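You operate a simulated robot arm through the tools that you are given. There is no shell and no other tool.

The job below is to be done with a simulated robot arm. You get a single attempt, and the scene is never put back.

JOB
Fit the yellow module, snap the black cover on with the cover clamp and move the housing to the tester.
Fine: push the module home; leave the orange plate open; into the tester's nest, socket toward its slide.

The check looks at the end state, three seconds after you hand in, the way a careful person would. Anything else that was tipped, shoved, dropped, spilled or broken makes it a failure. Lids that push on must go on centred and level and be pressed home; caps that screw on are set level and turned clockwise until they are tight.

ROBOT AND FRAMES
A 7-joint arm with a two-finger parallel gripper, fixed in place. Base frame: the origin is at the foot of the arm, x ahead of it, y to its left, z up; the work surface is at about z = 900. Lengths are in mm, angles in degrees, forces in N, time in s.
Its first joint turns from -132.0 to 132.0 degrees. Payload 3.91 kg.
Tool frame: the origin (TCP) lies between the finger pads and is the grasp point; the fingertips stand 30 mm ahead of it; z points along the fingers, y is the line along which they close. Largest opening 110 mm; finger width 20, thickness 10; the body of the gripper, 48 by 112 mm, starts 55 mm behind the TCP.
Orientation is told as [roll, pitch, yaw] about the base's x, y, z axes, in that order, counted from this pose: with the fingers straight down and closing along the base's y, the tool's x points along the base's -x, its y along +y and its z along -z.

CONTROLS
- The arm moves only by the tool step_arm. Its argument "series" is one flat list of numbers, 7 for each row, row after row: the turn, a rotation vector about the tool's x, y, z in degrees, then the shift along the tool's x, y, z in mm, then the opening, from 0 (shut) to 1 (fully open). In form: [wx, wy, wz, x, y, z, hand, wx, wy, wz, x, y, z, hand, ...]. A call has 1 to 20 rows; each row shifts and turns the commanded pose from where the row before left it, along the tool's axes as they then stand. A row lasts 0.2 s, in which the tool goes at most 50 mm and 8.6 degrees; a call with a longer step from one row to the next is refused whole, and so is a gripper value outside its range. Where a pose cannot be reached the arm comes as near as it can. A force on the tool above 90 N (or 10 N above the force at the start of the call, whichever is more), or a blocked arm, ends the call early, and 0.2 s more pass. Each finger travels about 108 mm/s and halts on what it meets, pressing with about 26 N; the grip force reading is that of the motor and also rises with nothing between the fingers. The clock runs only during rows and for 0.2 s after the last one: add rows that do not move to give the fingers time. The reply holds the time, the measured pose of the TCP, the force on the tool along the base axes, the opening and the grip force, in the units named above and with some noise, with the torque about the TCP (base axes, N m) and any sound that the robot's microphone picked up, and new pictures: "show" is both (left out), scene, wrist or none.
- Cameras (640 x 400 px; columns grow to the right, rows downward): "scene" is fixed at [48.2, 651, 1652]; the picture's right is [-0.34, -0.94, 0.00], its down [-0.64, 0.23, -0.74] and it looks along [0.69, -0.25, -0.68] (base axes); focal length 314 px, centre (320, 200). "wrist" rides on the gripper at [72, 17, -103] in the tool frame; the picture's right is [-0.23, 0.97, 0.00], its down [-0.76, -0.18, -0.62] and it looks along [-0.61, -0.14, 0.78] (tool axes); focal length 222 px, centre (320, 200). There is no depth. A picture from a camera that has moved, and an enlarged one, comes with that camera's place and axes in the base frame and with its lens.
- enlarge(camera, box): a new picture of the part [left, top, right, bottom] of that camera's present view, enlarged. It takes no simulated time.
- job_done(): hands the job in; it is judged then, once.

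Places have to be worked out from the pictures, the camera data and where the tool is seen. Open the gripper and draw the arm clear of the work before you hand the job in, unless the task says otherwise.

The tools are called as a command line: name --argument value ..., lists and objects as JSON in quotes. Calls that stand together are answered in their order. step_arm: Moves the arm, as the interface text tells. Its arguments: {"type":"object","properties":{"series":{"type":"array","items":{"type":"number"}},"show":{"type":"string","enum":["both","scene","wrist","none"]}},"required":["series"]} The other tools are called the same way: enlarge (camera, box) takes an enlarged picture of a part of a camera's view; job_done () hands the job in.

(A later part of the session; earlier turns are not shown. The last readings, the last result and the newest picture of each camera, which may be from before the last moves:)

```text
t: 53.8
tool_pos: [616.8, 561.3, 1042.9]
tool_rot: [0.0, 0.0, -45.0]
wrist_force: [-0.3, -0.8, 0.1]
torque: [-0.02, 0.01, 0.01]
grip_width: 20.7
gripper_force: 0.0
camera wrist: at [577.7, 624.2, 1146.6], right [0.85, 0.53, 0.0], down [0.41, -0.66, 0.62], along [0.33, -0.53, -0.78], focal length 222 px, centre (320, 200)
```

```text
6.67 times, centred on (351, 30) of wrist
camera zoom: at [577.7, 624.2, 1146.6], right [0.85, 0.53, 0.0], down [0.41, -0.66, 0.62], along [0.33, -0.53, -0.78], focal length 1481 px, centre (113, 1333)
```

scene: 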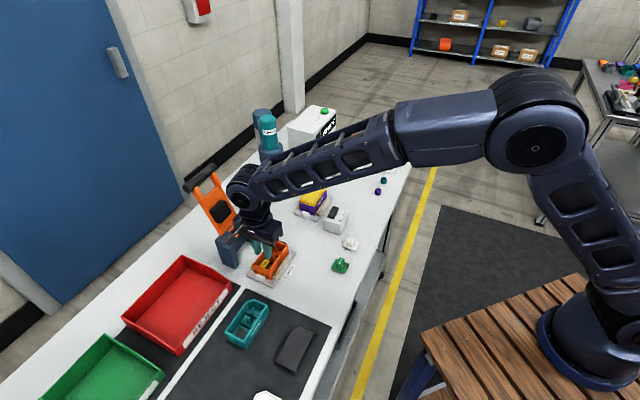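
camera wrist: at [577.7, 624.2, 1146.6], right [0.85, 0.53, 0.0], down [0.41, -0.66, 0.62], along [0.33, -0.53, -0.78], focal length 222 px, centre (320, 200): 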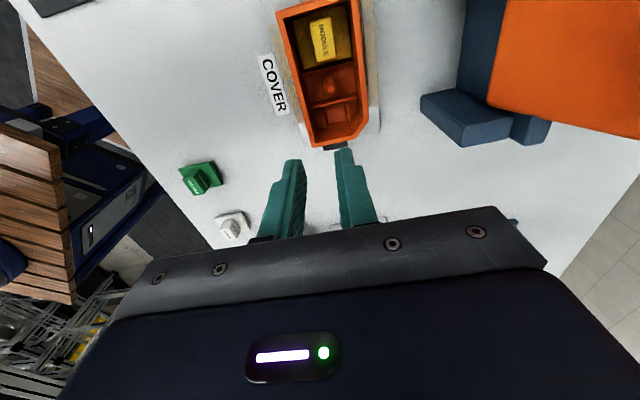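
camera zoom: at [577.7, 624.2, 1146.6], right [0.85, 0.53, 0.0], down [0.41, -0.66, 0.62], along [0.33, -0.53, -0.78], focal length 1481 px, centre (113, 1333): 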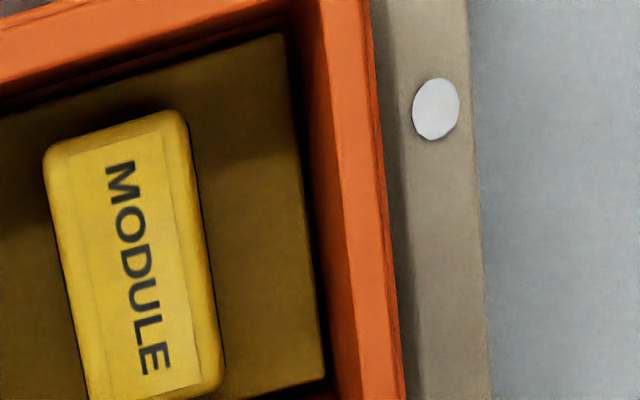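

enlarge --camera "wrist" --box '[290, 36, 310, 52]'

enlarge --camera "wrist" --box '[294, 58, 314, 74]'

```text
16.00 times, centred on (300, 44) of wrist
camera zoom: at [577.7, 624.2, 1146.6], right [0.85, 0.53, 0.0], down [0.41, -0.66, 0.62], along [0.33, -0.53, -0.78], focal length 3554 px, centre (640, 2696)
```

zoom: 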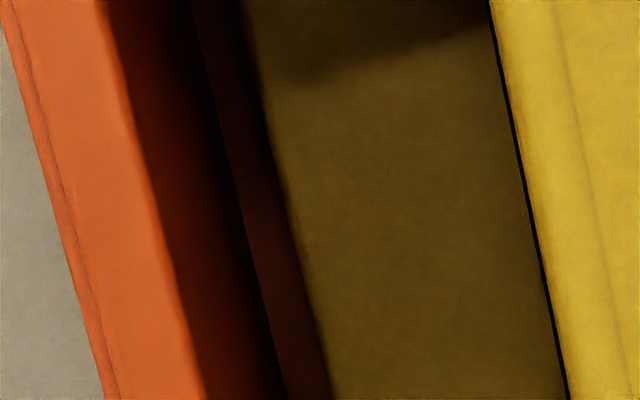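

```text
16.00 times, centred on (304, 66) of wrist
camera zoom: at [577.7, 624.2, 1146.6], right [0.85, 0.53, 0.0], down [0.41, -0.66, 0.62], along [0.33, -0.53, -0.78], focal length 3554 px, centre (576, 2344)
```

zoom: 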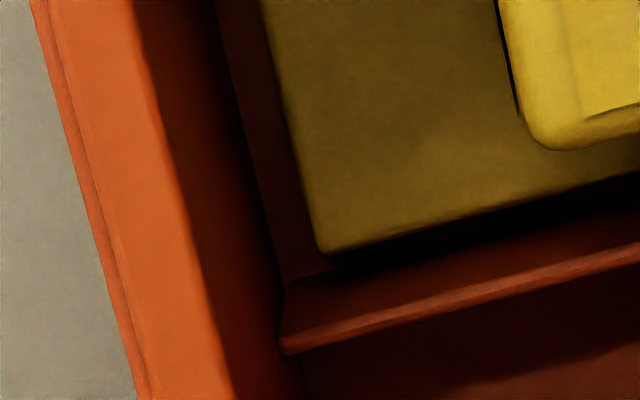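

The readings suggest the module is laterally captured but I'm unsure of its depth. The teal housing is an empty twin, so I'll look at its pocket from above (without touching) to learn the pocket's shape.

step_arm --series '[0, 0, 0, 0, -40, 0, 0.19, 0, 0, 0, 42, -2, 0, 0.19, 0, 0, 0, 43, -2, 0, 0.19, 0, 0, 0, 43, -2, 0, 0.19, 0, 0, 0, 42, -2, 10, 0.19, 0, 0, 0, 0, 0, 20, 0.19, 0, 0, 0, 0, 0, 0, 0.19, 0, 0, 0, 0, 0, 0, 0.19]' --show "wrist"

enlarge --camera "wrist" --box '[250, 0, 410, 120]'

```text
t: 55.6
tool_pos: [462.8, 650.2, 1007.6]
tool_rot: [0.0, 0.1, -45.0]
wrist_force: [0.3, 0.3, -0.4]
torque: [0.01, -0.01, 0.02]
grip_width: 20.7
gripper_force: 0.0
camera wrist: at [424.3, 711.8, 1112.4], right [0.85, 0.53, 0.0], down [0.41, -0.66, 0.62], along [0.33, -0.53, -0.78], focal length 222 px, centre (320, 200)
```

wrist: 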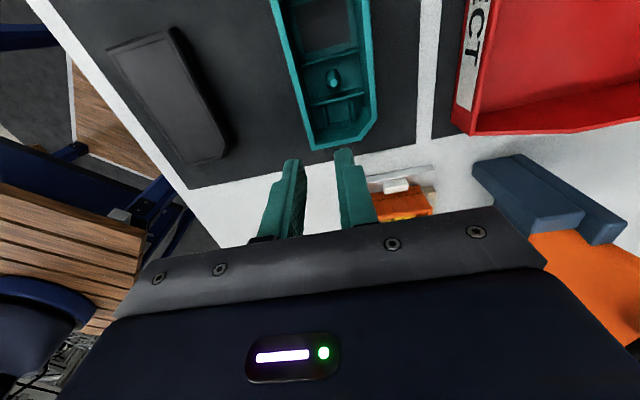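

```text
3.33 times, centred on (330, 60) of wrist
camera zoom: at [424.3, 711.8, 1112.4], right [0.85, 0.53, 0.0], down [0.41, -0.66, 0.62], along [0.33, -0.53, -0.78], focal length 740 px, centre (287, 667)
```

zoom: 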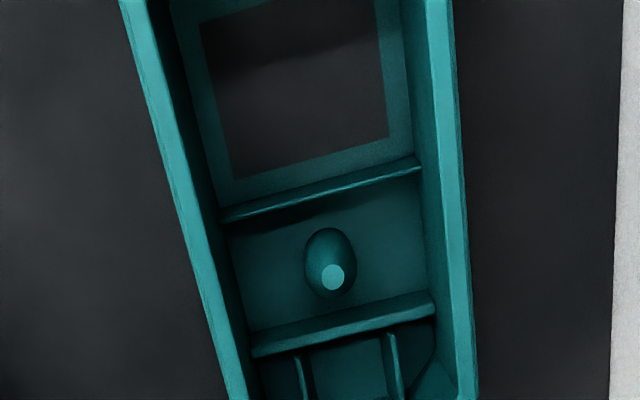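

step_arm --series '[0, 0, 0, 30, 0, 0, 0.19, 0, 0, 0, 0, 0, 0, 0.19, 0, 0, 0, 0, 0, 0, 0.19]' --show "wrist"

enlarge --camera "wrist" --box '[270, 0, 370, 80]'

enlarge --camera "wrist" --box '[280, 20, 330, 60]'

```text
t: 56.4
tool_pos: [440.2, 670.3, 1008.1]
tool_rot: [0.1, 0.0, -45.1]
wrist_force: [-0.4, 0.1, -0.7]
torque: [0.01, -0.03, 0.0]
grip_width: 21.0
gripper_force: 0.0
camera wrist: at [402.7, 733.5, 1113.3], right [0.85, 0.53, 0.0], down [0.41, -0.66, 0.62], along [0.33, -0.53, -0.78], focal length 222 px, centre (320, 200)
```

wrist: 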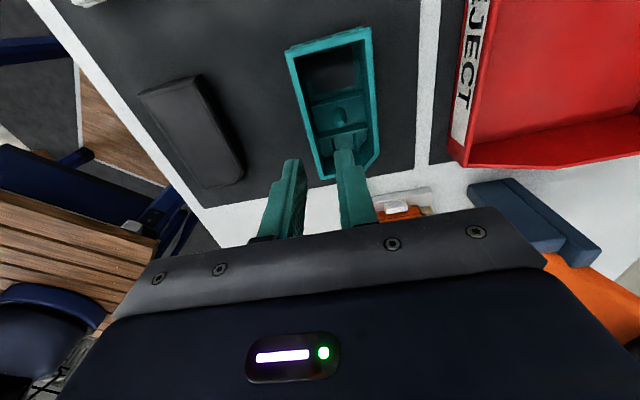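

```text
5.00 times, centred on (320, 40) of wrist
camera zoom: at [402.7, 733.5, 1113.3], right [0.85, 0.53, 0.0], down [0.41, -0.66, 0.62], along [0.33, -0.53, -0.78], focal length 1111 px, centre (320, 1000)
```

zoom: 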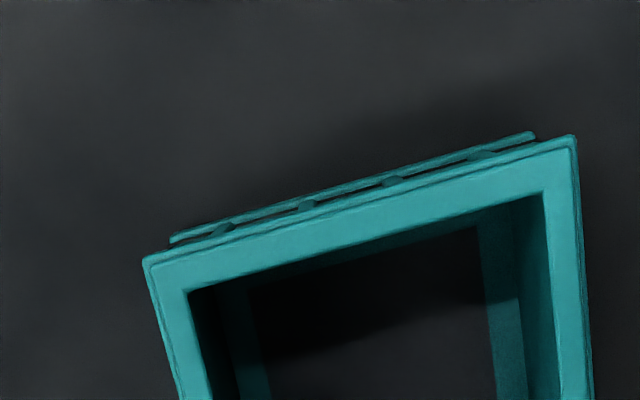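

```text
10.00 times, centred on (305, 40) of wrist
camera zoom: at [402.7, 733.5, 1113.3], right [0.85, 0.53, 0.0], down [0.41, -0.66, 0.62], along [0.33, -0.53, -0.78], focal length 2221 px, centre (470, 1800)
```

zoom: 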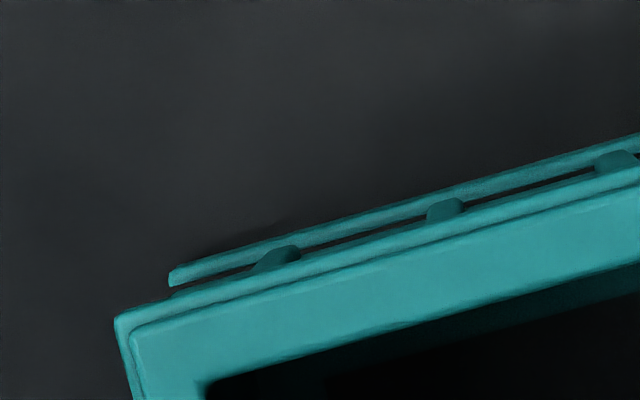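

The pad in the twin looks flush with its frame, so I want to measure the module's height in the orange housing by parallax. I go back above it and take a second view from 50 mm further toward the clamp.

step_arm --series '[0, 0, 0, 0, 0, -35, 0.19, 0, 0, 0, -40, 0, 0, 0.19, 0, 0, 0, -40, 0, 0, 0.19, 0, 0, 0, -40, 0, 0, 0.19, 0, 0, 0, -40, 8, 0, 0.19, 0, 0, 0, -40, 40, 0, 0.19, 0, 0, 0, 0, 40, 0, 0.19, 0, 0, 0, 0, 10, 0, 0.19, 0, 0, 0, 0, 0, 0, 0.19, 0, 0, 0, 0, 0, 0, 0.19]' --show "wrist"

enlarge --camera "wrist" --box '[225, 0, 325, 80]'

enlarge --camera "wrist" --box '[235, 40, 265, 64]'

```text
refused: row 6 steps farther than a row can; nothing moved
```

```text
5.00 times, centred on (275, 40) of wrist
camera zoom: at [402.7, 733.5, 1113.3], right [0.85, 0.53, 0.0], down [0.41, -0.66, 0.62], along [0.33, -0.53, -0.78], focal length 1111 px, centre (545, 1000)
```

zoom: 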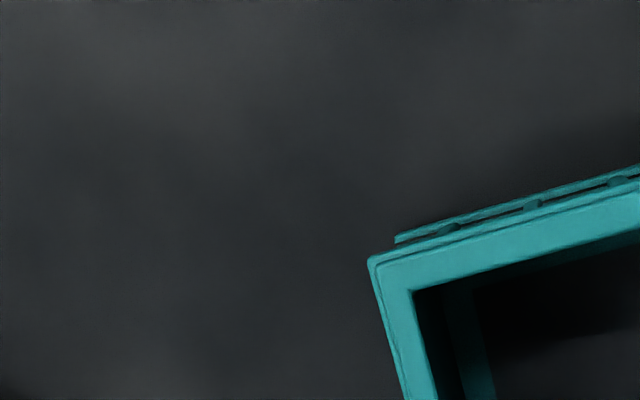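

```text
16.00 times, centred on (250, 52) of wrist
camera zoom: at [402.7, 733.5, 1113.3], right [0.85, 0.53, 0.0], down [0.41, -0.66, 0.62], along [0.33, -0.53, -0.78], focal length 3554 px, centre (1440, 2568)
```

zoom: 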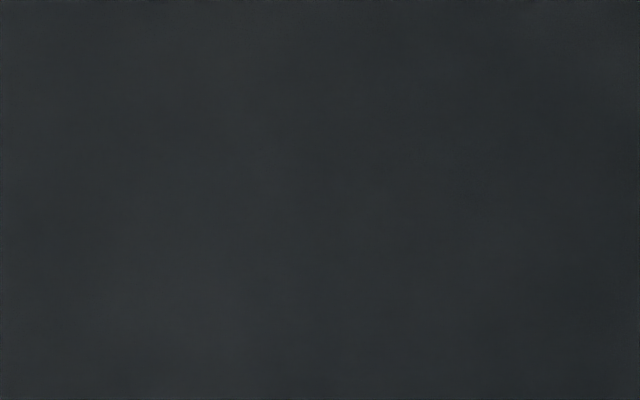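

Row too long; while here I first take the parallax view of the twin by shifting 55 mm sideways at the same height.

step_arm --series '[0, 0, 0, 0, 28, 0, 0.19, 0, 0, 0, -15, 27, 0, 0.19, 0, 0, 0, 0, 0, 0, 0.19, 0, 0, 0, 0, 0, 0, 0.19]' --show "wrist"

enlarge --camera "wrist" --box '[210, 0, 330, 96]'

```text
t: 57.4
tool_pos: [489.4, 700.5, 1010.1]
tool_rot: [0.1, 0.0, -45.0]
wrist_force: [-0.3, 0.4, -0.2]
torque: [-0.02, 0.01, -0.01]
grip_width: 20.8
gripper_force: 0.1
camera wrist: at [451.1, 763.0, 1114.7], right [0.85, 0.53, 0.0], down [0.41, -0.66, 0.62], along [0.33, -0.53, -0.78], focal length 222 px, centre (320, 200)
```

wrist: 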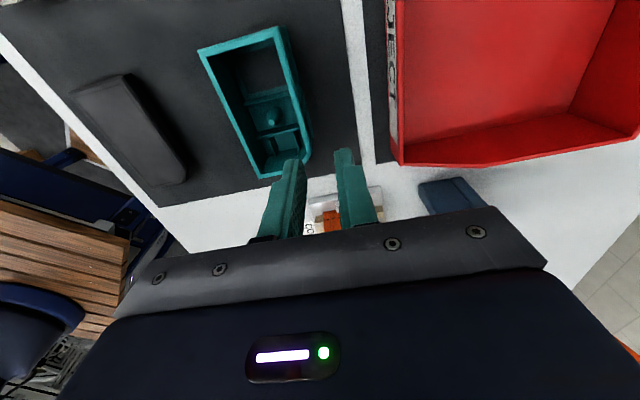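

```text
4.17 times, centred on (270, 48) of wrist
camera zoom: at [451.1, 763.0, 1114.7], right [0.85, 0.53, 0.0], down [0.41, -0.66, 0.62], along [0.33, -0.53, -0.78], focal length 926 px, centre (528, 833)
```

zoom: 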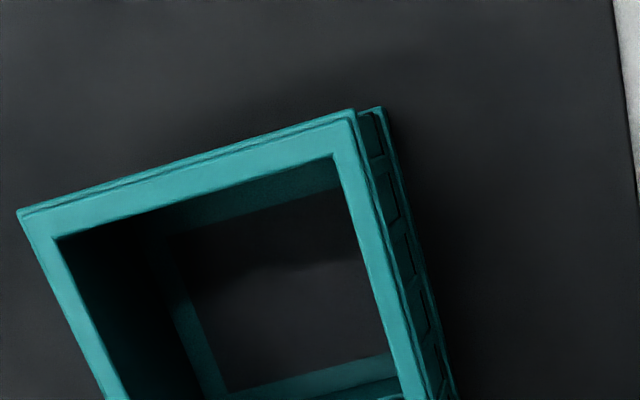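

enlarge --camera "wrist" --box '[220, 40, 270, 80]'

enlarge --camera "wrist" --box '[230, 80, 290, 128]'

```text
10.00 times, centred on (245, 60) of wrist
camera zoom: at [451.1, 763.0, 1114.7], right [0.85, 0.53, 0.0], down [0.41, -0.66, 0.62], along [0.33, -0.53, -0.78], focal length 2221 px, centre (1070, 1600)
```

zoom: 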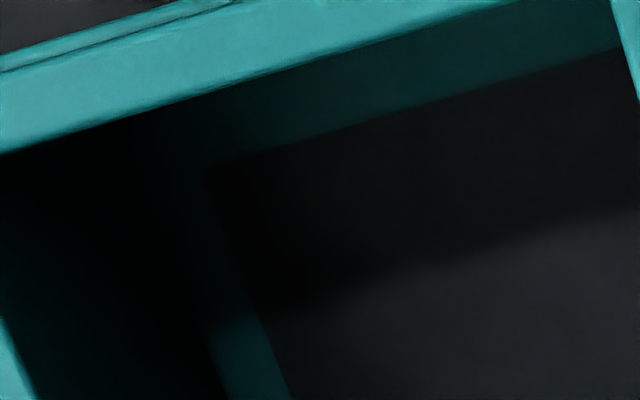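

```text
8.33 times, centred on (260, 104) of wrist
camera zoom: at [451.1, 763.0, 1114.7], right [0.85, 0.53, 0.0], down [0.41, -0.66, 0.62], along [0.33, -0.53, -0.78], focal length 1851 px, centre (820, 1000)
```

zoom: 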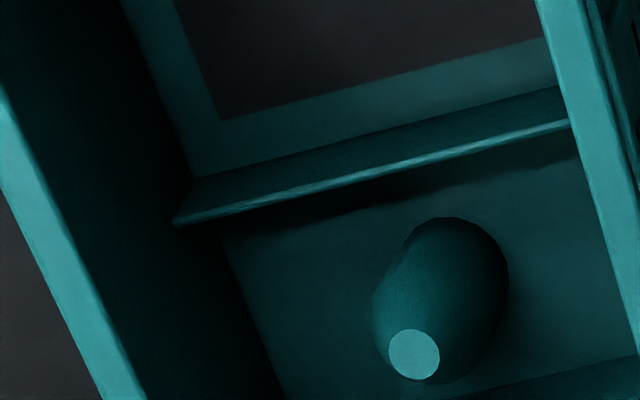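

The twin shows the pocket floor is ~32 mm below the rim with a window in it; the orange module's plate is ~31 mm below the rim, so its feet are in the window and it's at or within ~1 mm of home. I go back and press once more on the block, close to the force limit, with closed fingers.

step_arm --series '[0, 0, 0, 0, 0, -35, 0.0, 0, 0, 0, -42, 3, 0, 0.0, 0, 0, 0, -42, 3, 0, 0.0, 0, 0, 0, -42.7, 3, 0, 0.0, 0, 0, 0, 0, 0, 20, 0.0, 0, 0, 0, 0, 0, 25, 0.0, 0, 0, 0, 0, 0, 10, 0.0, 0, 0, 0, 0, 0, 0, 0.0, 0, 0, 0, 0, 0, 0, 0.0]' --show "wrist"

enlarge --camera "wrist" --box '[265, 90, 385, 190]'

```text
t: 59.4
tool_pos: [584.5, 616.0, 989.0]
tool_rot: [0.0, 0.1, -45.0]
wrist_force: [0.4, -0.1, 0.2]
torque: [-0.02, 0.02, 0.0]
grip_width: 0.0
gripper_force: 26.0
camera wrist: at [545.6, 679.4, 1093.9], right [0.85, 0.53, 0.0], down [0.41, -0.66, 0.62], along [0.33, -0.53, -0.78], focal length 222 px, centre (320, 200)
```

wrist: 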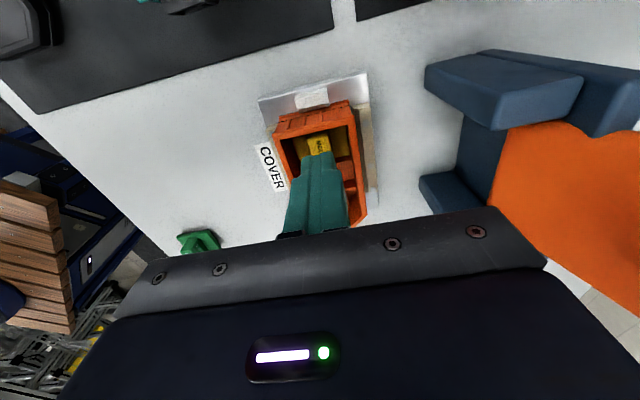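

```text
4.00 times, centred on (325, 140) of wrist
camera zoom: at [545.6, 679.4, 1093.9], right [0.85, 0.53, 0.0], down [0.41, -0.66, 0.62], along [0.33, -0.53, -0.78], focal length 888 px, centre (300, 440)
```

zoom: 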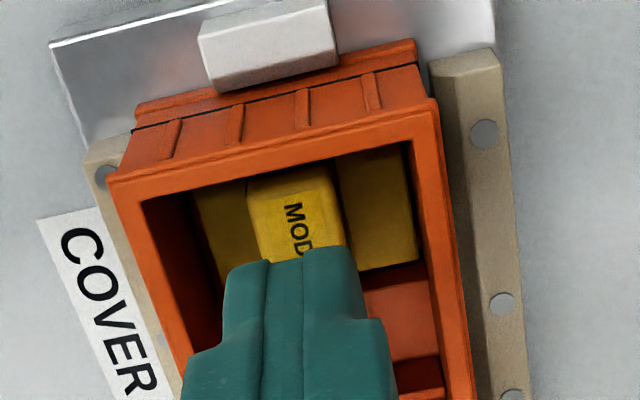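

Fingers are over the block. I press down to about 80 N, with small lateral dithers at load.

step_arm --series '[0, 0, 0, 0, 0.3, 8, 0.0, 0, 0, 0, 0, 0, 6, 0.0, 0, 0, 0, 0, 0, 2, 0.0, 0, 0, 0, 0, 0, 1.5, 0.0, 0, 0, 0, 0, 0, 1, 0.0, 0, 0, 0, 0, 0, 0, 0.0]' --show "none"

```text
t: 60.8
tool_pos: [585.7, 615.3, 974.9]
tool_rot: [0.2, 0.1, -45.1]
wrist_force: [-4.9, 1.3, 39.6]
torque: [-0.02, 0.13, -0.03]
grip_width: 0.2
gripper_force: 26.1
```

step_arm --series '[0, 0, 0, 0, 0, 1, 0.0, 0, 0, 0, 0, 0, 1, 0.0, 0, 0, 0, 0, -0.5, 0, 0.0, 0, 0, 0, -0.4, 0, 0, 0.0, 0, 0, 0, 0, 0, 0, 0.0]' --show "none"

```text
t: 62.0
tool_pos: [586.2, 615.5, 974.1]
tool_rot: [0.4, 0.1, -45.0]
wrist_force: [-2.6, 11.0, 72.2]
torque: [0.31, 0.03, 0.09]
grip_width: 0.0
gripper_force: 25.8
```

step_arm --series '[0, 0, 0, 0, 0, 0.5, 0.0, 0, 0, 0, 0, -0.8, 0, 0.0, 0, 0, 0, 0.8, 0, 0, 0.0, 0, 0, 0, 0, 1.2, 0, 0.0, 0, 0, 0, 0, 0, 0, 0.0]' --show "none"

```text
t: 63.2
tool_pos: [585.4, 615.5, 974.7]
tool_rot: [0.6, 0.1, -45.0]
wrist_force: [1.1, 8.9, 74.5]
torque: [0.24, -0.1, 0.02]
grip_width: 0.1
gripper_force: 26.2
```

Solid at 75 N, with the block top unchanged at z≈944.5. I lift and take the oblique view from the clamp side to verify the plate lies on the pocket floor.

step_arm --series '[0, 0, 0, 0, 0, -5, 0.0, 0, 0, 0, 0, 0, -15, 0.0, 0, 0, 0, 0, 0, -25, 0.0, 0, 0, 0, 0, 0, -30, 0.0, 0, 0, 0, -31, 16, 0, 0.0, 0, 0, 0, -31, 17, 0, 0.0, 0, 0, 0, 0, 0, 0, 0.0, 0, 0, 0, 0, 0, 0, 0.0]' --show "wrist"

enlarge --camera "wrist" --box '[220, 0, 340, 96]'

enlarge --camera "wrist" --box '[245, 30, 275, 54]'

```text
t: 65.0
tool_pos: [651.6, 596.3, 1044.1]
tool_rot: [0.0, 0.0, -45.0]
wrist_force: [0.1, 0.2, -0.5]
torque: [0.01, 0.0, 0.01]
grip_width: 0.0
gripper_force: 26.0
camera wrist: at [612.1, 659.5, 1148.7], right [0.85, 0.53, 0.0], down [0.41, -0.66, 0.62], along [0.33, -0.53, -0.78], focal length 222 px, centre (320, 200)
```

wrist: 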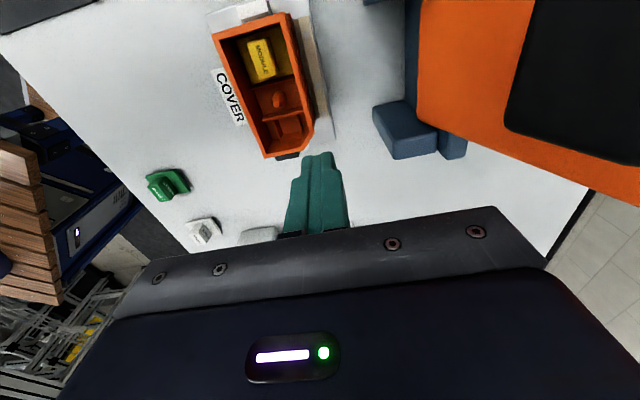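

```text
4.17 times, centred on (280, 48) of wrist
camera zoom: at [612.1, 659.5, 1148.7], right [0.85, 0.53, 0.0], down [0.41, -0.66, 0.62], along [0.33, -0.53, -0.78], focal length 926 px, centre (487, 833)
```

zoom: 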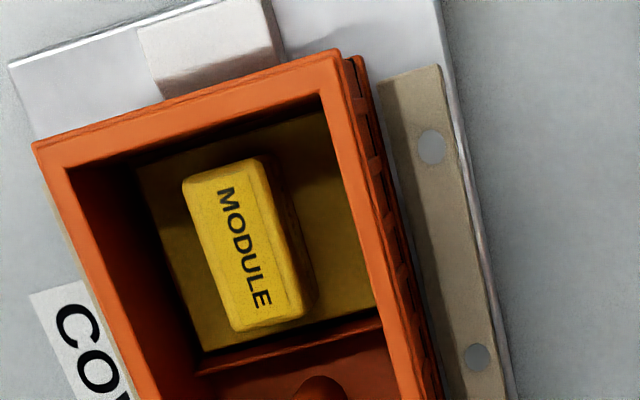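

```text
16.00 times, centred on (260, 42) of wrist
camera zoom: at [612.1, 659.5, 1148.7], right [0.85, 0.53, 0.0], down [0.41, -0.66, 0.62], along [0.33, -0.53, -0.78], focal length 3554 px, centre (1280, 2728)
```

zoom: 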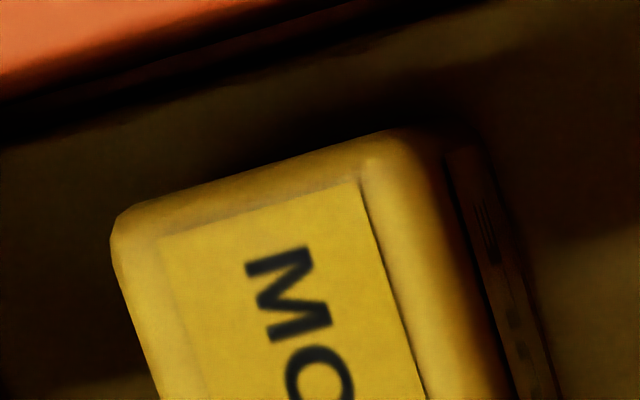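

enlarge --camera "wrist" --box '[240, 50, 270, 74]'

enlarge --camera "wrist" --box '[245, 66, 285, 98]'

enlarge --camera "scene" --box '[250, 235, 300, 275]'

```text
16.00 times, centred on (255, 62) of wrist
camera zoom: at [612.1, 659.5, 1148.7], right [0.85, 0.53, 0.0], down [0.41, -0.66, 0.62], along [0.33, -0.53, -0.78], focal length 3554 px, centre (1360, 2408)
```

zoom: 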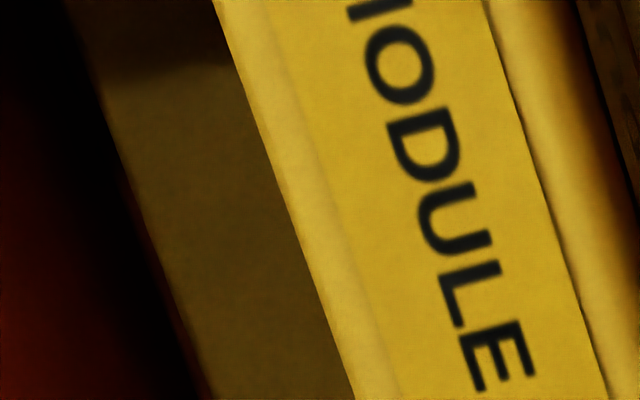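

```text
12.50 times, centred on (265, 82) of wrist
camera zoom: at [612.1, 659.5, 1148.7], right [0.85, 0.53, 0.0], down [0.41, -0.66, 0.62], along [0.33, -0.53, -0.78], focal length 2776 px, centre (1008, 1675)
```

zoom: 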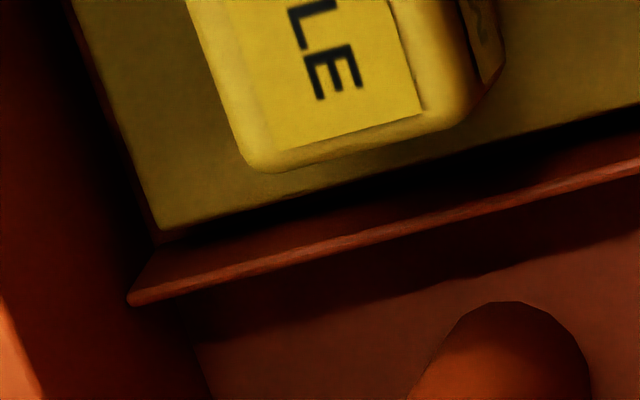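

```text
10.00 times, centred on (275, 255) of scene
camera zoom: at [48.2, 651.0, 1652.0], right [-0.34, -0.94, 0.0], down [-0.64, 0.23, -0.74], along [0.69, -0.25, -0.68], focal length 3144 px, centre (770, -350)
```

zoom: 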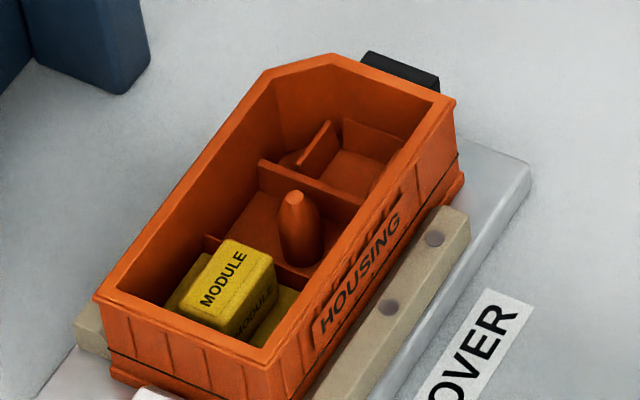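

The zoom is truly optical, so I use extreme enlargements of the scene camera to study the other modules' underside and the yellow module's seat.

enlarge --camera "scene" --box '[331, 257, 349, 275]'

enlarge --camera "scene" --box '[341, 235, 359, 253]'

enlarge --camera "scene" --box '[258, 255, 278, 275]'

enlarge --camera "scene" --box '[228, 303, 264, 343]'

```text
16.00 times, centred on (340, 266) of scene
camera zoom: at [48.2, 651.0, 1652.0], right [-0.34, -0.94, 0.0], down [-0.64, 0.23, -0.74], along [0.69, -0.25, -0.68], focal length 5030 px, centre (0, -856)
```

zoom: 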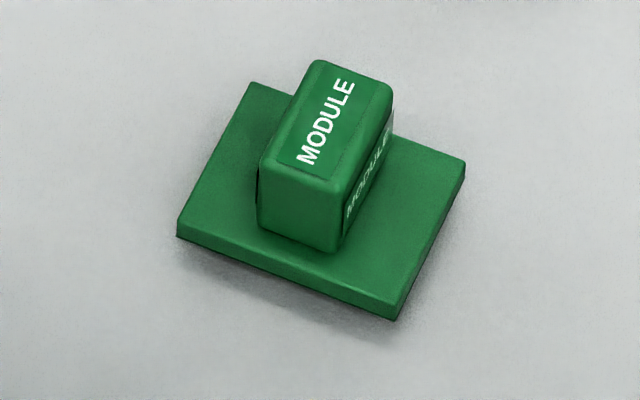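

```text
16.00 times, centred on (350, 244) of scene
camera zoom: at [48.2, 651.0, 1652.0], right [-0.34, -0.94, 0.0], down [-0.64, 0.23, -0.74], along [0.69, -0.25, -0.68], focal length 5030 px, centre (-160, -504)
```

zoom: 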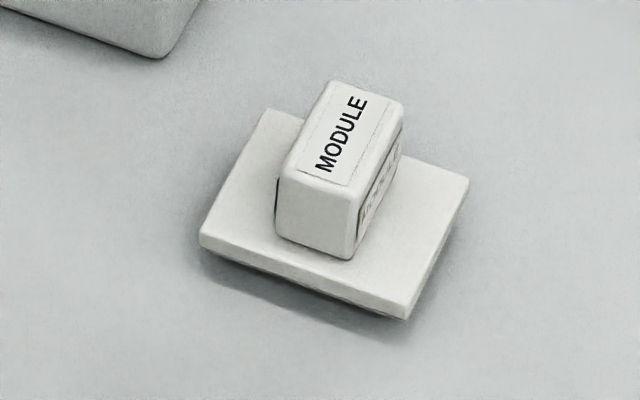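

```text
16.00 times, centred on (268, 265) of scene
camera zoom: at [48.2, 651.0, 1652.0], right [-0.34, -0.94, 0.0], down [-0.64, 0.23, -0.74], along [0.69, -0.25, -0.68], focal length 5030 px, centre (1152, -840)
```

zoom: 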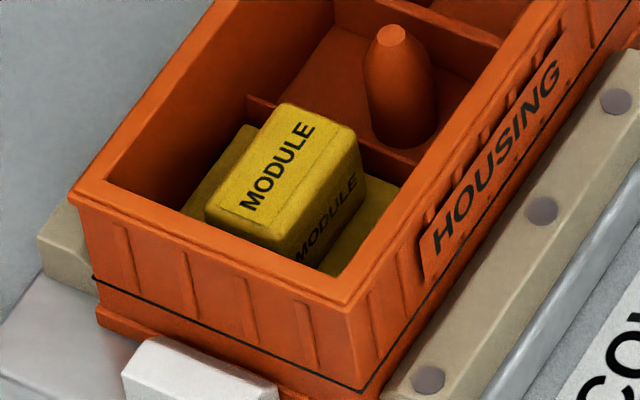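

```text
10.00 times, centred on (246, 323) of scene
camera zoom: at [48.2, 651.0, 1652.0], right [-0.34, -0.94, 0.0], down [-0.64, 0.23, -0.74], along [0.69, -0.25, -0.68], focal length 3144 px, centre (1060, -1030)
```

zoom: 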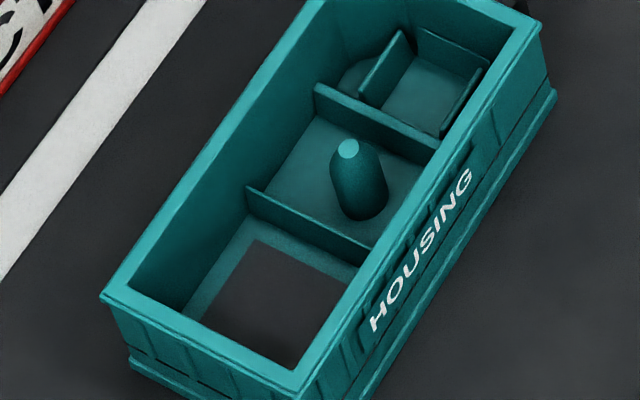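

enlarge --camera "scene" --box '[238, 318, 264, 342]'

enlarge --camera "scene" --box '[250, 322, 268, 338]'

enlarge --camera "scene" --box '[335, 262, 347, 272]'

```text
16.00 times, centred on (251, 330) of scene
camera zoom: at [48.2, 651.0, 1652.0], right [-0.34, -0.94, 0.0], down [-0.64, 0.23, -0.74], along [0.69, -0.25, -0.68], focal length 5030 px, centre (1424, -1880)
```

zoom: 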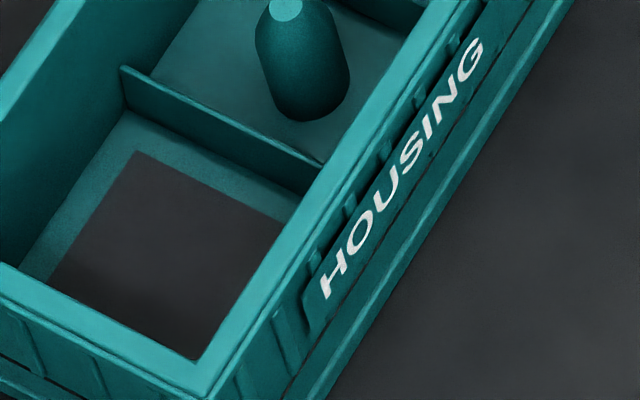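

```text
16.00 times, centred on (259, 330) of scene
camera zoom: at [48.2, 651.0, 1652.0], right [-0.34, -0.94, 0.0], down [-0.64, 0.23, -0.74], along [0.69, -0.25, -0.68], focal length 5030 px, centre (1296, -1880)
```

zoom: 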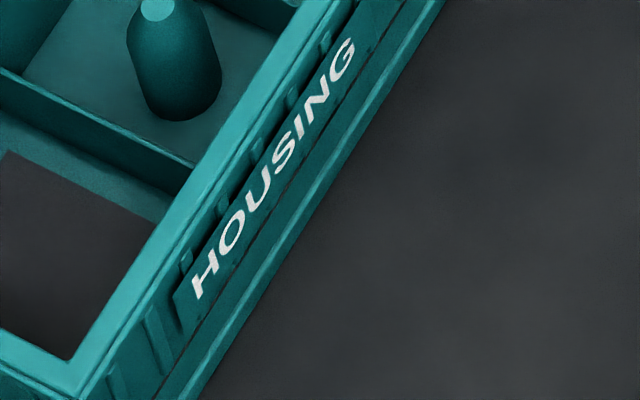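

```text
16.00 times, centred on (341, 267) of scene
camera zoom: at [48.2, 651.0, 1652.0], right [-0.34, -0.94, 0.0], down [-0.64, 0.23, -0.74], along [0.69, -0.25, -0.68], focal length 5030 px, centre (-16, -872)
```

zoom: 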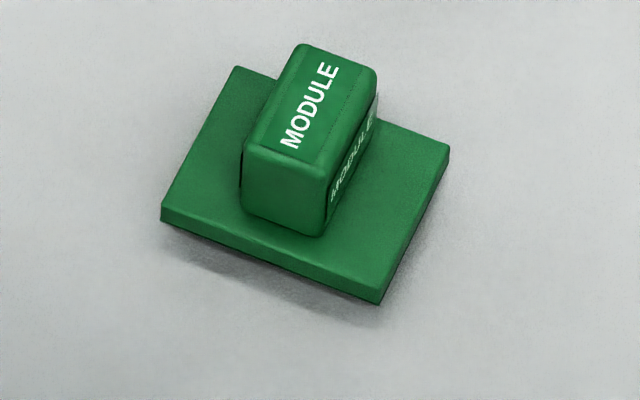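

To settle the module's underside geometry I look at the untouched green module from a low angle: I move aside, open the fingers and tilt the hand forward (no contact).

step_arm --series '[0, 0, 0, 12.6, -37.8, 0, 0.0, 0, 0, 0, 12.6, -37.8, 0, 0.3, 0, 0, 0, 12.6, -37.8, 0, 0.6, 0, 0, 0, 12.6, -37.8, 0, 1.0, 0, 0, 0, 12.5, -38, 0, 1.0, 0, -8, 0, 0, 0, 0, 1.0, 0, -8, 0, 0, 0, 0, 1.0, 0, -8, 0, 0, 0, 0, 1.0, 0, -8, 0, 0, 0, 0, 1.0, 0, -8, 0, 0, 0, 0, 1.0, 0, 0, 0, 0, 0, 0, 1.0]' --show "both"

```text
t: 67.4
tool_pos: [474.6, 504.8, 1043.0]
tool_rot: [0.0, -40.1, -45.1]
wrist_force: [0.3, 0.2, 0.6]
torque: [0.01, -0.02, 0.0]
grip_width: 110.1
gripper_force: 0.0
camera wrist: at [401.1, 604.0, 1077.9], right [0.81, 0.57, 0.15], down [0.0, -0.25, 0.97], along [0.58, -0.78, -0.21], focal length 222 px, centre (320, 200)
```

scene: 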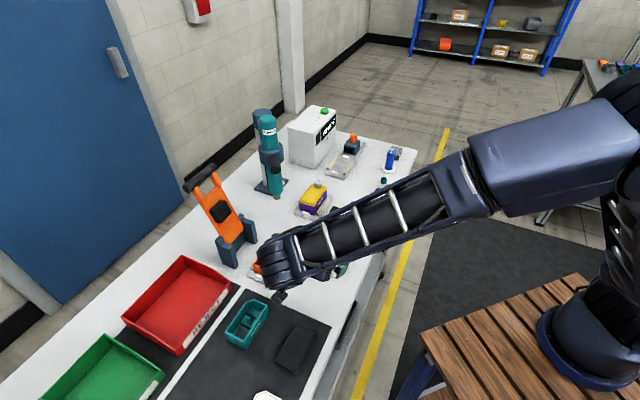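
wrist: 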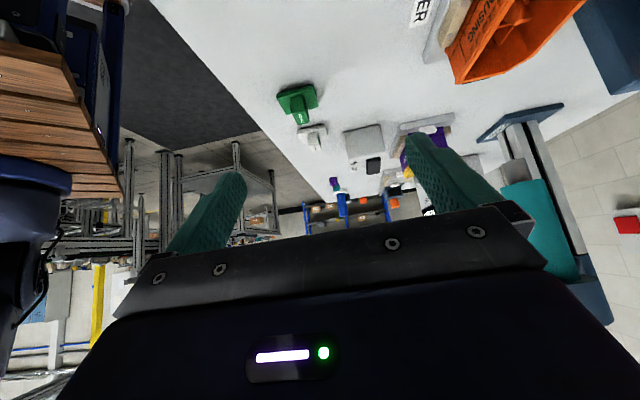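

step_arm --series '[0, 0, 0, 16, 0, 19, 1.0, 0, 0, 0, 16, 0, 19, 1.0, 0, 0, 0, 16, 0, 19, 1.0, 0, 0, 0, 0, 0, 0, 1.0]' --show "wrist"

enlarge --camera "wrist" --box '[260, 80, 360, 160]'

```text
t: 68.4
tool_pos: [475.9, 506.3, 970.3]
tool_rot: [0.1, -40.0, -45.0]
wrist_force: [-0.2, -0.3, 0.3]
torque: [-0.01, 0.0, -0.03]
grip_width: 109.9
gripper_force: 0.0
camera wrist: at [401.5, 603.7, 1004.0], right [0.81, 0.57, 0.15], down [0.0, -0.25, 0.97], along [0.58, -0.78, -0.21], focal length 222 px, centre (320, 200)
```

wrist: 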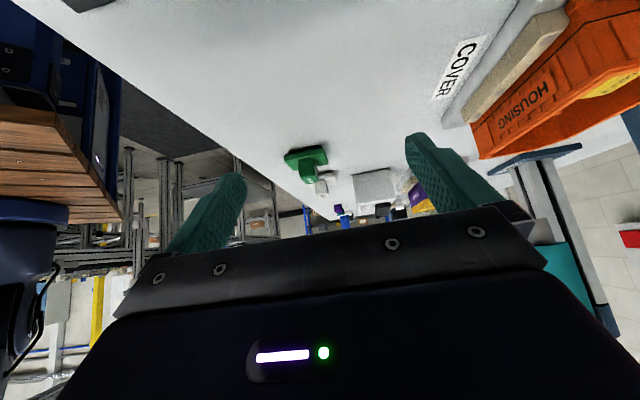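

```text
5.00 times, centred on (310, 120) of wrist
camera zoom: at [401.5, 603.7, 1004.0], right [0.81, 0.57, 0.15], down [0.0, -0.25, 0.97], along [0.58, -0.78, -0.21], focal length 1111 px, centre (370, 600)
```

zoom: 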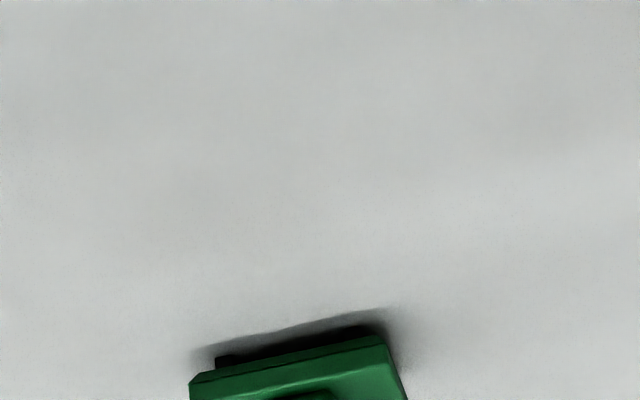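

enlarge --camera "wrist" --box '[280, 135, 340, 195]'

enlarge --camera "wrist" --box '[282, 140, 332, 170]'

```text
6.67 times, centred on (310, 165) of wrist
camera zoom: at [401.5, 603.7, 1004.0], right [0.81, 0.57, 0.15], down [0.0, -0.25, 0.97], along [0.58, -0.78, -0.21], focal length 1481 px, centre (387, 433)
```

zoom: 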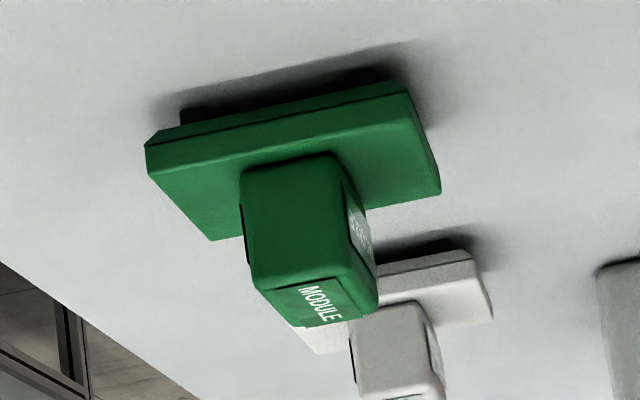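

```text
12.80 times, centred on (307, 155) of wrist
camera zoom: at [401.5, 603.7, 1004.0], right [0.81, 0.57, 0.15], down [0.0, -0.25, 0.97], along [0.58, -0.78, -0.21], focal length 2843 px, centre (486, 776)
```

zoom: 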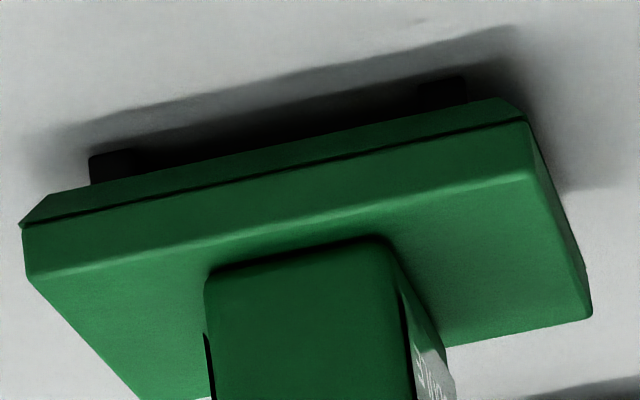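

The module has a chamfered plate on four short feet (~10–12 mm total), and the plate top sits ~10 mm above the pocket floor, so its feet are on the floor: it is home (held against 75 N). Next the black cover: I raise, straighten the hand and look at the cover from above.

step_arm --series '[0, 0, 0, -16, 0, -19, 1.0, 0, 0, 0, -16, 0, -19, 1.0, 0, 0, 0, -16, 0, -19, 1.0, 0, 8, 0, 0, 0, 0, 1.0, 0, 8, 0, 0, 0, 0, 1.0, 0, 8, 0, 0, 0, 0, 1.0, 0, 8, 0, 0, 0, 0, 1.0, 0, 8, 0, 0, 0, 0, 1.0, 0, 0, 0, 30, -38, 0, 1.0, 0, 0, 0, 30, -10, 0, 1.0, 0, 0, 0, 0, 0, 0, 1.0]' --show "wrist"

enlarge --camera "wrist" --box '[200, 0, 400, 125]'

```text
t: 70.8
tool_pos: [397.6, 514.7, 1044.7]
tool_rot: [0.0, -0.1, -45.1]
wrist_force: [0.0, -0.1, 0.9]
torque: [0.0, 0.01, 0.01]
grip_width: 109.8
gripper_force: 0.0
camera wrist: at [358.9, 577.6, 1148.1], right [0.85, 0.53, 0.0], down [0.41, -0.66, 0.62], along [0.33, -0.53, -0.78], focal length 222 px, centre (320, 200)
```

wrist: 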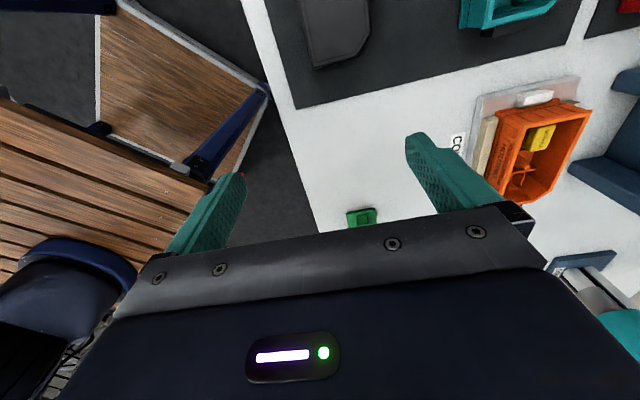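

```text
3.20 times, centred on (300, 62) of wrist
camera zoom: at [358.9, 577.6, 1148.1], right [0.85, 0.53, 0.0], down [0.41, -0.66, 0.62], along [0.33, -0.53, -0.78], focal length 711 px, centre (384, 640)
```

zoom: 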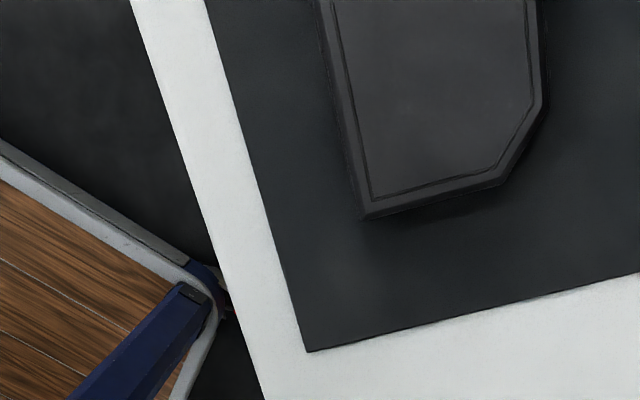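

The cover's chamfered corner matches the housing's orientation, so no turning is needed. I move for a full plan view of the cover.

step_arm --series '[0, 0, 0, 30, 7, 10, 1.0, 0, 0, 0, 30, 7, 30, 1.0, 0, 0, 0, 0, 0, 0, 1.0, 0, 0, 0, 0, 0, 0, 1.0]' --show "wrist"

enlarge --camera "wrist" --box '[240, 0, 400, 150]'

```text
t: 71.8
tool_pos: [365.6, 565.2, 1006.1]
tool_rot: [0.0, 0.0, -45.0]
wrist_force: [-0.2, 0.2, -0.1]
torque: [0.08, 0.03, 0.0]
grip_width: 110.5
gripper_force: 0.1
camera wrist: at [325.8, 628.1, 1109.6], right [0.85, 0.53, 0.0], down [0.41, -0.66, 0.62], along [0.33, -0.53, -0.78], focal length 222 px, centre (320, 200)
```

wrist: 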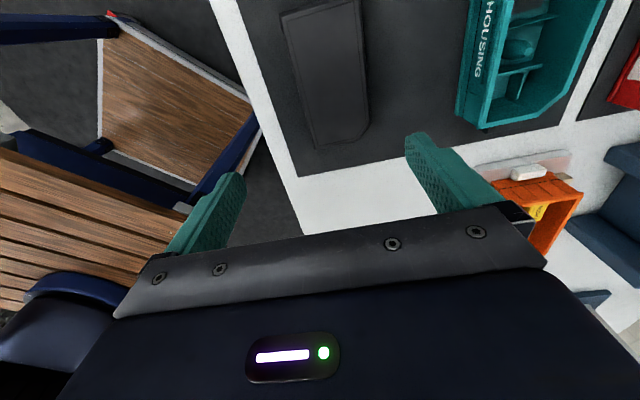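

```text
2.67 times, centred on (320, 75) of wrist
camera zoom: at [325.8, 628.1, 1109.6], right [0.85, 0.53, 0.0], down [0.41, -0.66, 0.62], along [0.33, -0.53, -0.78], focal length 592 px, centre (320, 533)
```

zoom: 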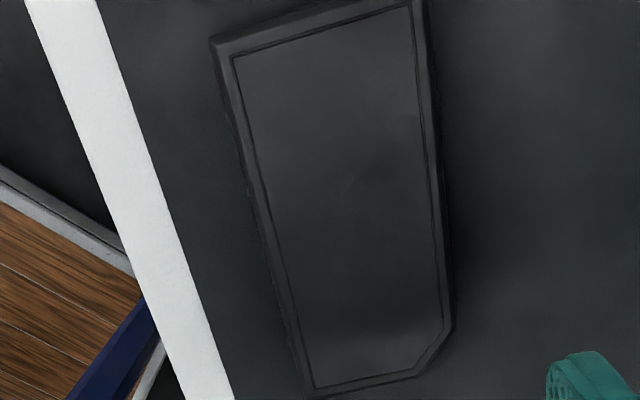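

enlarge --camera "scene" --box '[270, 320, 318, 376]'

enlarge --camera "scene" --box '[272, 352, 304, 376]'

```text
7.14 times, centred on (294, 348) of scene
camera zoom: at [48.2, 651.0, 1652.0], right [-0.34, -0.94, 0.0], down [-0.64, 0.23, -0.74], along [0.69, -0.25, -0.68], focal length 2246 px, centre (506, -857)
```

zoom: 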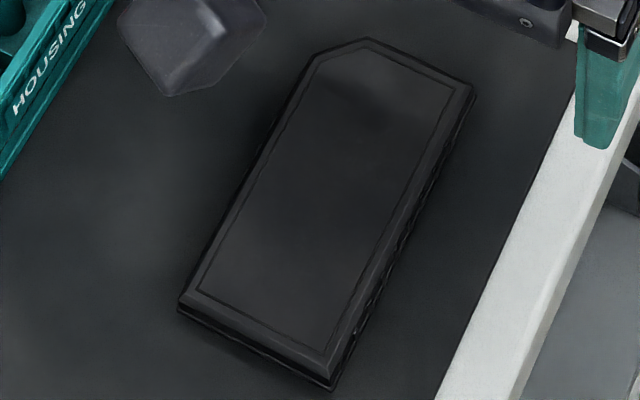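

```text
16.00 times, centred on (288, 364) of scene
camera zoom: at [48.2, 651.0, 1652.0], right [-0.34, -0.94, 0.0], down [-0.64, 0.23, -0.74], along [0.69, -0.25, -0.68], focal length 5030 px, centre (832, -2424)
```

zoom: 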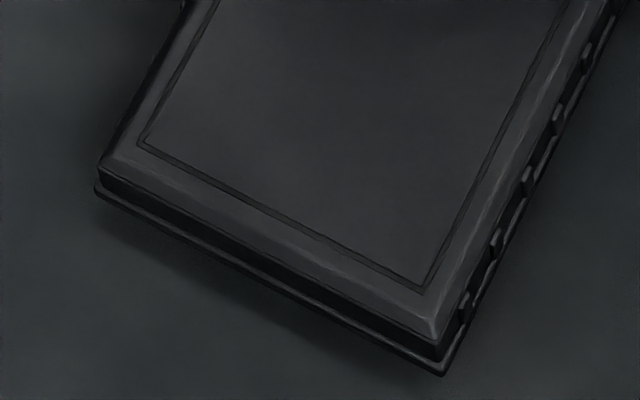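

The cover is an ~8 mm thick slab, about 104×55 mm, centred near [356,599]. I move above it with the hand open and descend partway to check alignment.

step_arm --series '[0, 0, 0, 31, 17, 0, 1.0, 0, 0, 0, 0, 0, 20, 0.75, 0, 0, 0, 0, 0, 20, 0.75, 0, 0, 0, 0, 0, 0, 0.75, 0, 0, 0, 0, 0, 0, 0.75]' --show "wrist"

enlarge --camera "wrist" --box '[220, 40, 420, 240]'

```text
t: 73.0
tool_pos: [352.6, 600.6, 963.5]
tool_rot: [0.0, -0.1, -45.0]
wrist_force: [-0.1, -1.0, -0.5]
torque: [0.0, -0.03, -0.01]
grip_width: 82.1
gripper_force: 0.0
camera wrist: at [314.3, 663.2, 1067.5], right [0.85, 0.53, 0.0], down [0.41, -0.66, 0.62], along [0.33, -0.53, -0.78], focal length 222 px, centre (320, 200)
```

wrist: 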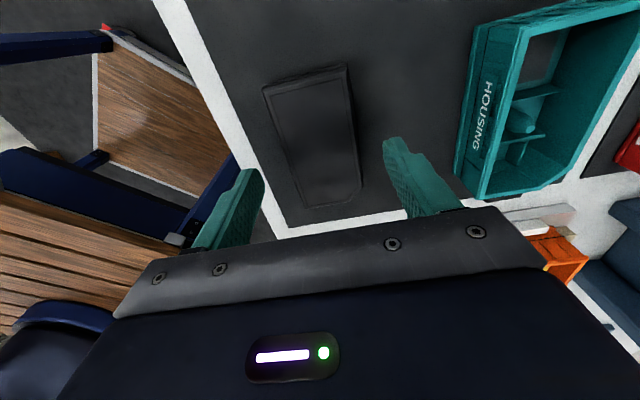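

```text
2.00 times, centred on (320, 140) of wrist
camera zoom: at [314.3, 663.2, 1067.5], right [0.85, 0.53, 0.0], down [0.41, -0.66, 0.62], along [0.33, -0.53, -0.78], focal length 444 px, centre (320, 320)
```

zoom: 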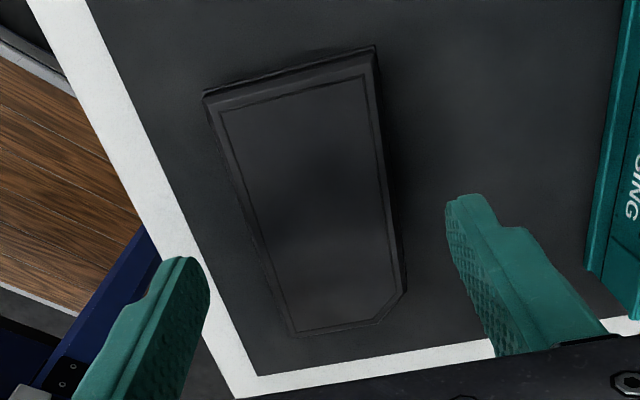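

Alignment is good across; I shift 2 mm along, descend to fingertip height ≈904 and close on the cover's sides.

step_arm --series '[0, 0, 0, -2, 0.5, 10, 0.75, 0, 0, 0, 0, 0, 10, 0.75, 0, 0, 0, 0, 0, 6, 0.75, 0, 0, 0, 0, 0, 3, 0.75, 0, 0, 0, 0, 0, 0, 0.75]' --show "wrist"

enlarge --camera "wrist" --box '[220, 40, 420, 240]'

```text
t: 74.2
tool_pos: [354.7, 598.2, 934.0]
tool_rot: [0.0, 0.0, -45.0]
wrist_force: [0.7, 0.3, -0.2]
torque: [-0.01, 0.0, 0.02]
grip_width: 82.4
gripper_force: 0.0
camera wrist: at [317.1, 662.8, 1038.7], right [0.85, 0.53, 0.0], down [0.41, -0.66, 0.62], along [0.33, -0.53, -0.78], focal length 222 px, centre (320, 200)
```

wrist: 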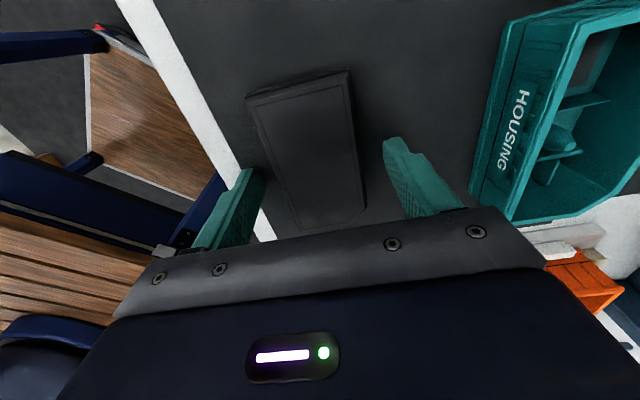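

```text
2.00 times, centred on (320, 140) of wrist
camera zoom: at [317.1, 662.8, 1038.7], right [0.85, 0.53, 0.0], down [0.41, -0.66, 0.62], along [0.33, -0.53, -0.78], focal length 444 px, centre (320, 320)
```

zoom: 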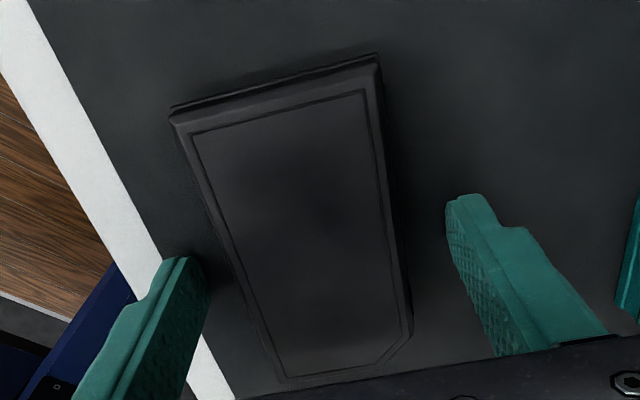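

Fingers straddle the cover at the right height. I close on it.

step_arm --series '[0, 0, 0, 0, 0, 0, 0.6, 0, 0, 0, 0, 0, 0, 0.55, 0, 0, 0, 0, 0, 0, 0.5, 0, 0, 0, 0, 0, 0, 0.4, 0, 0, 0, 0, 0, 0, 0.3, 0, 0, 0, 0, 0, 0, 0.3]' --show "wrist"

enlarge --camera "wrist" --box '[220, 40, 420, 240]'

```text
t: 75.6
tool_pos: [354.6, 599.3, 935.3]
tool_rot: [0.0, 0.0, -45.0]
wrist_force: [-0.6, -0.2, 1.3]
torque: [0.01, -0.01, -0.03]
grip_width: 53.1
gripper_force: 25.7
camera wrist: at [316.9, 662.8, 1038.9], right [0.85, 0.53, 0.0], down [0.41, -0.66, 0.62], along [0.33, -0.53, -0.78], focal length 222 px, centre (320, 200)
```

wrist: 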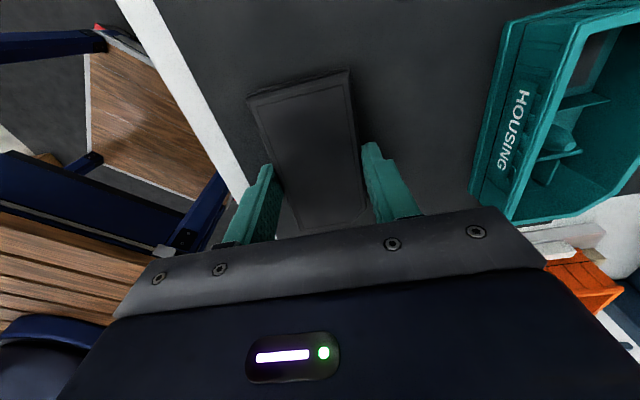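

```text
2.00 times, centred on (320, 140) of wrist
camera zoom: at [316.9, 662.8, 1038.9], right [0.85, 0.53, 0.0], down [0.41, -0.66, 0.62], along [0.33, -0.53, -0.78], focal length 444 px, centre (320, 320)
```

zoom: 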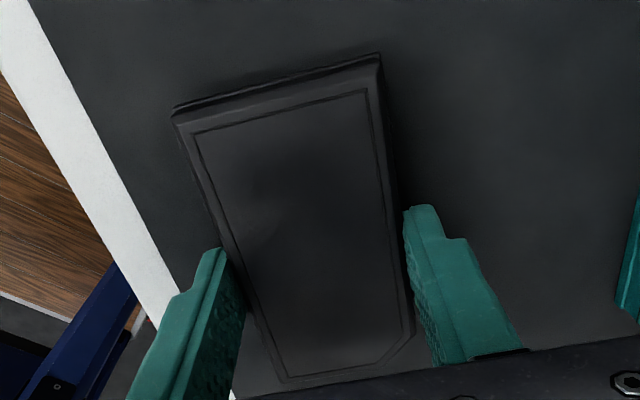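

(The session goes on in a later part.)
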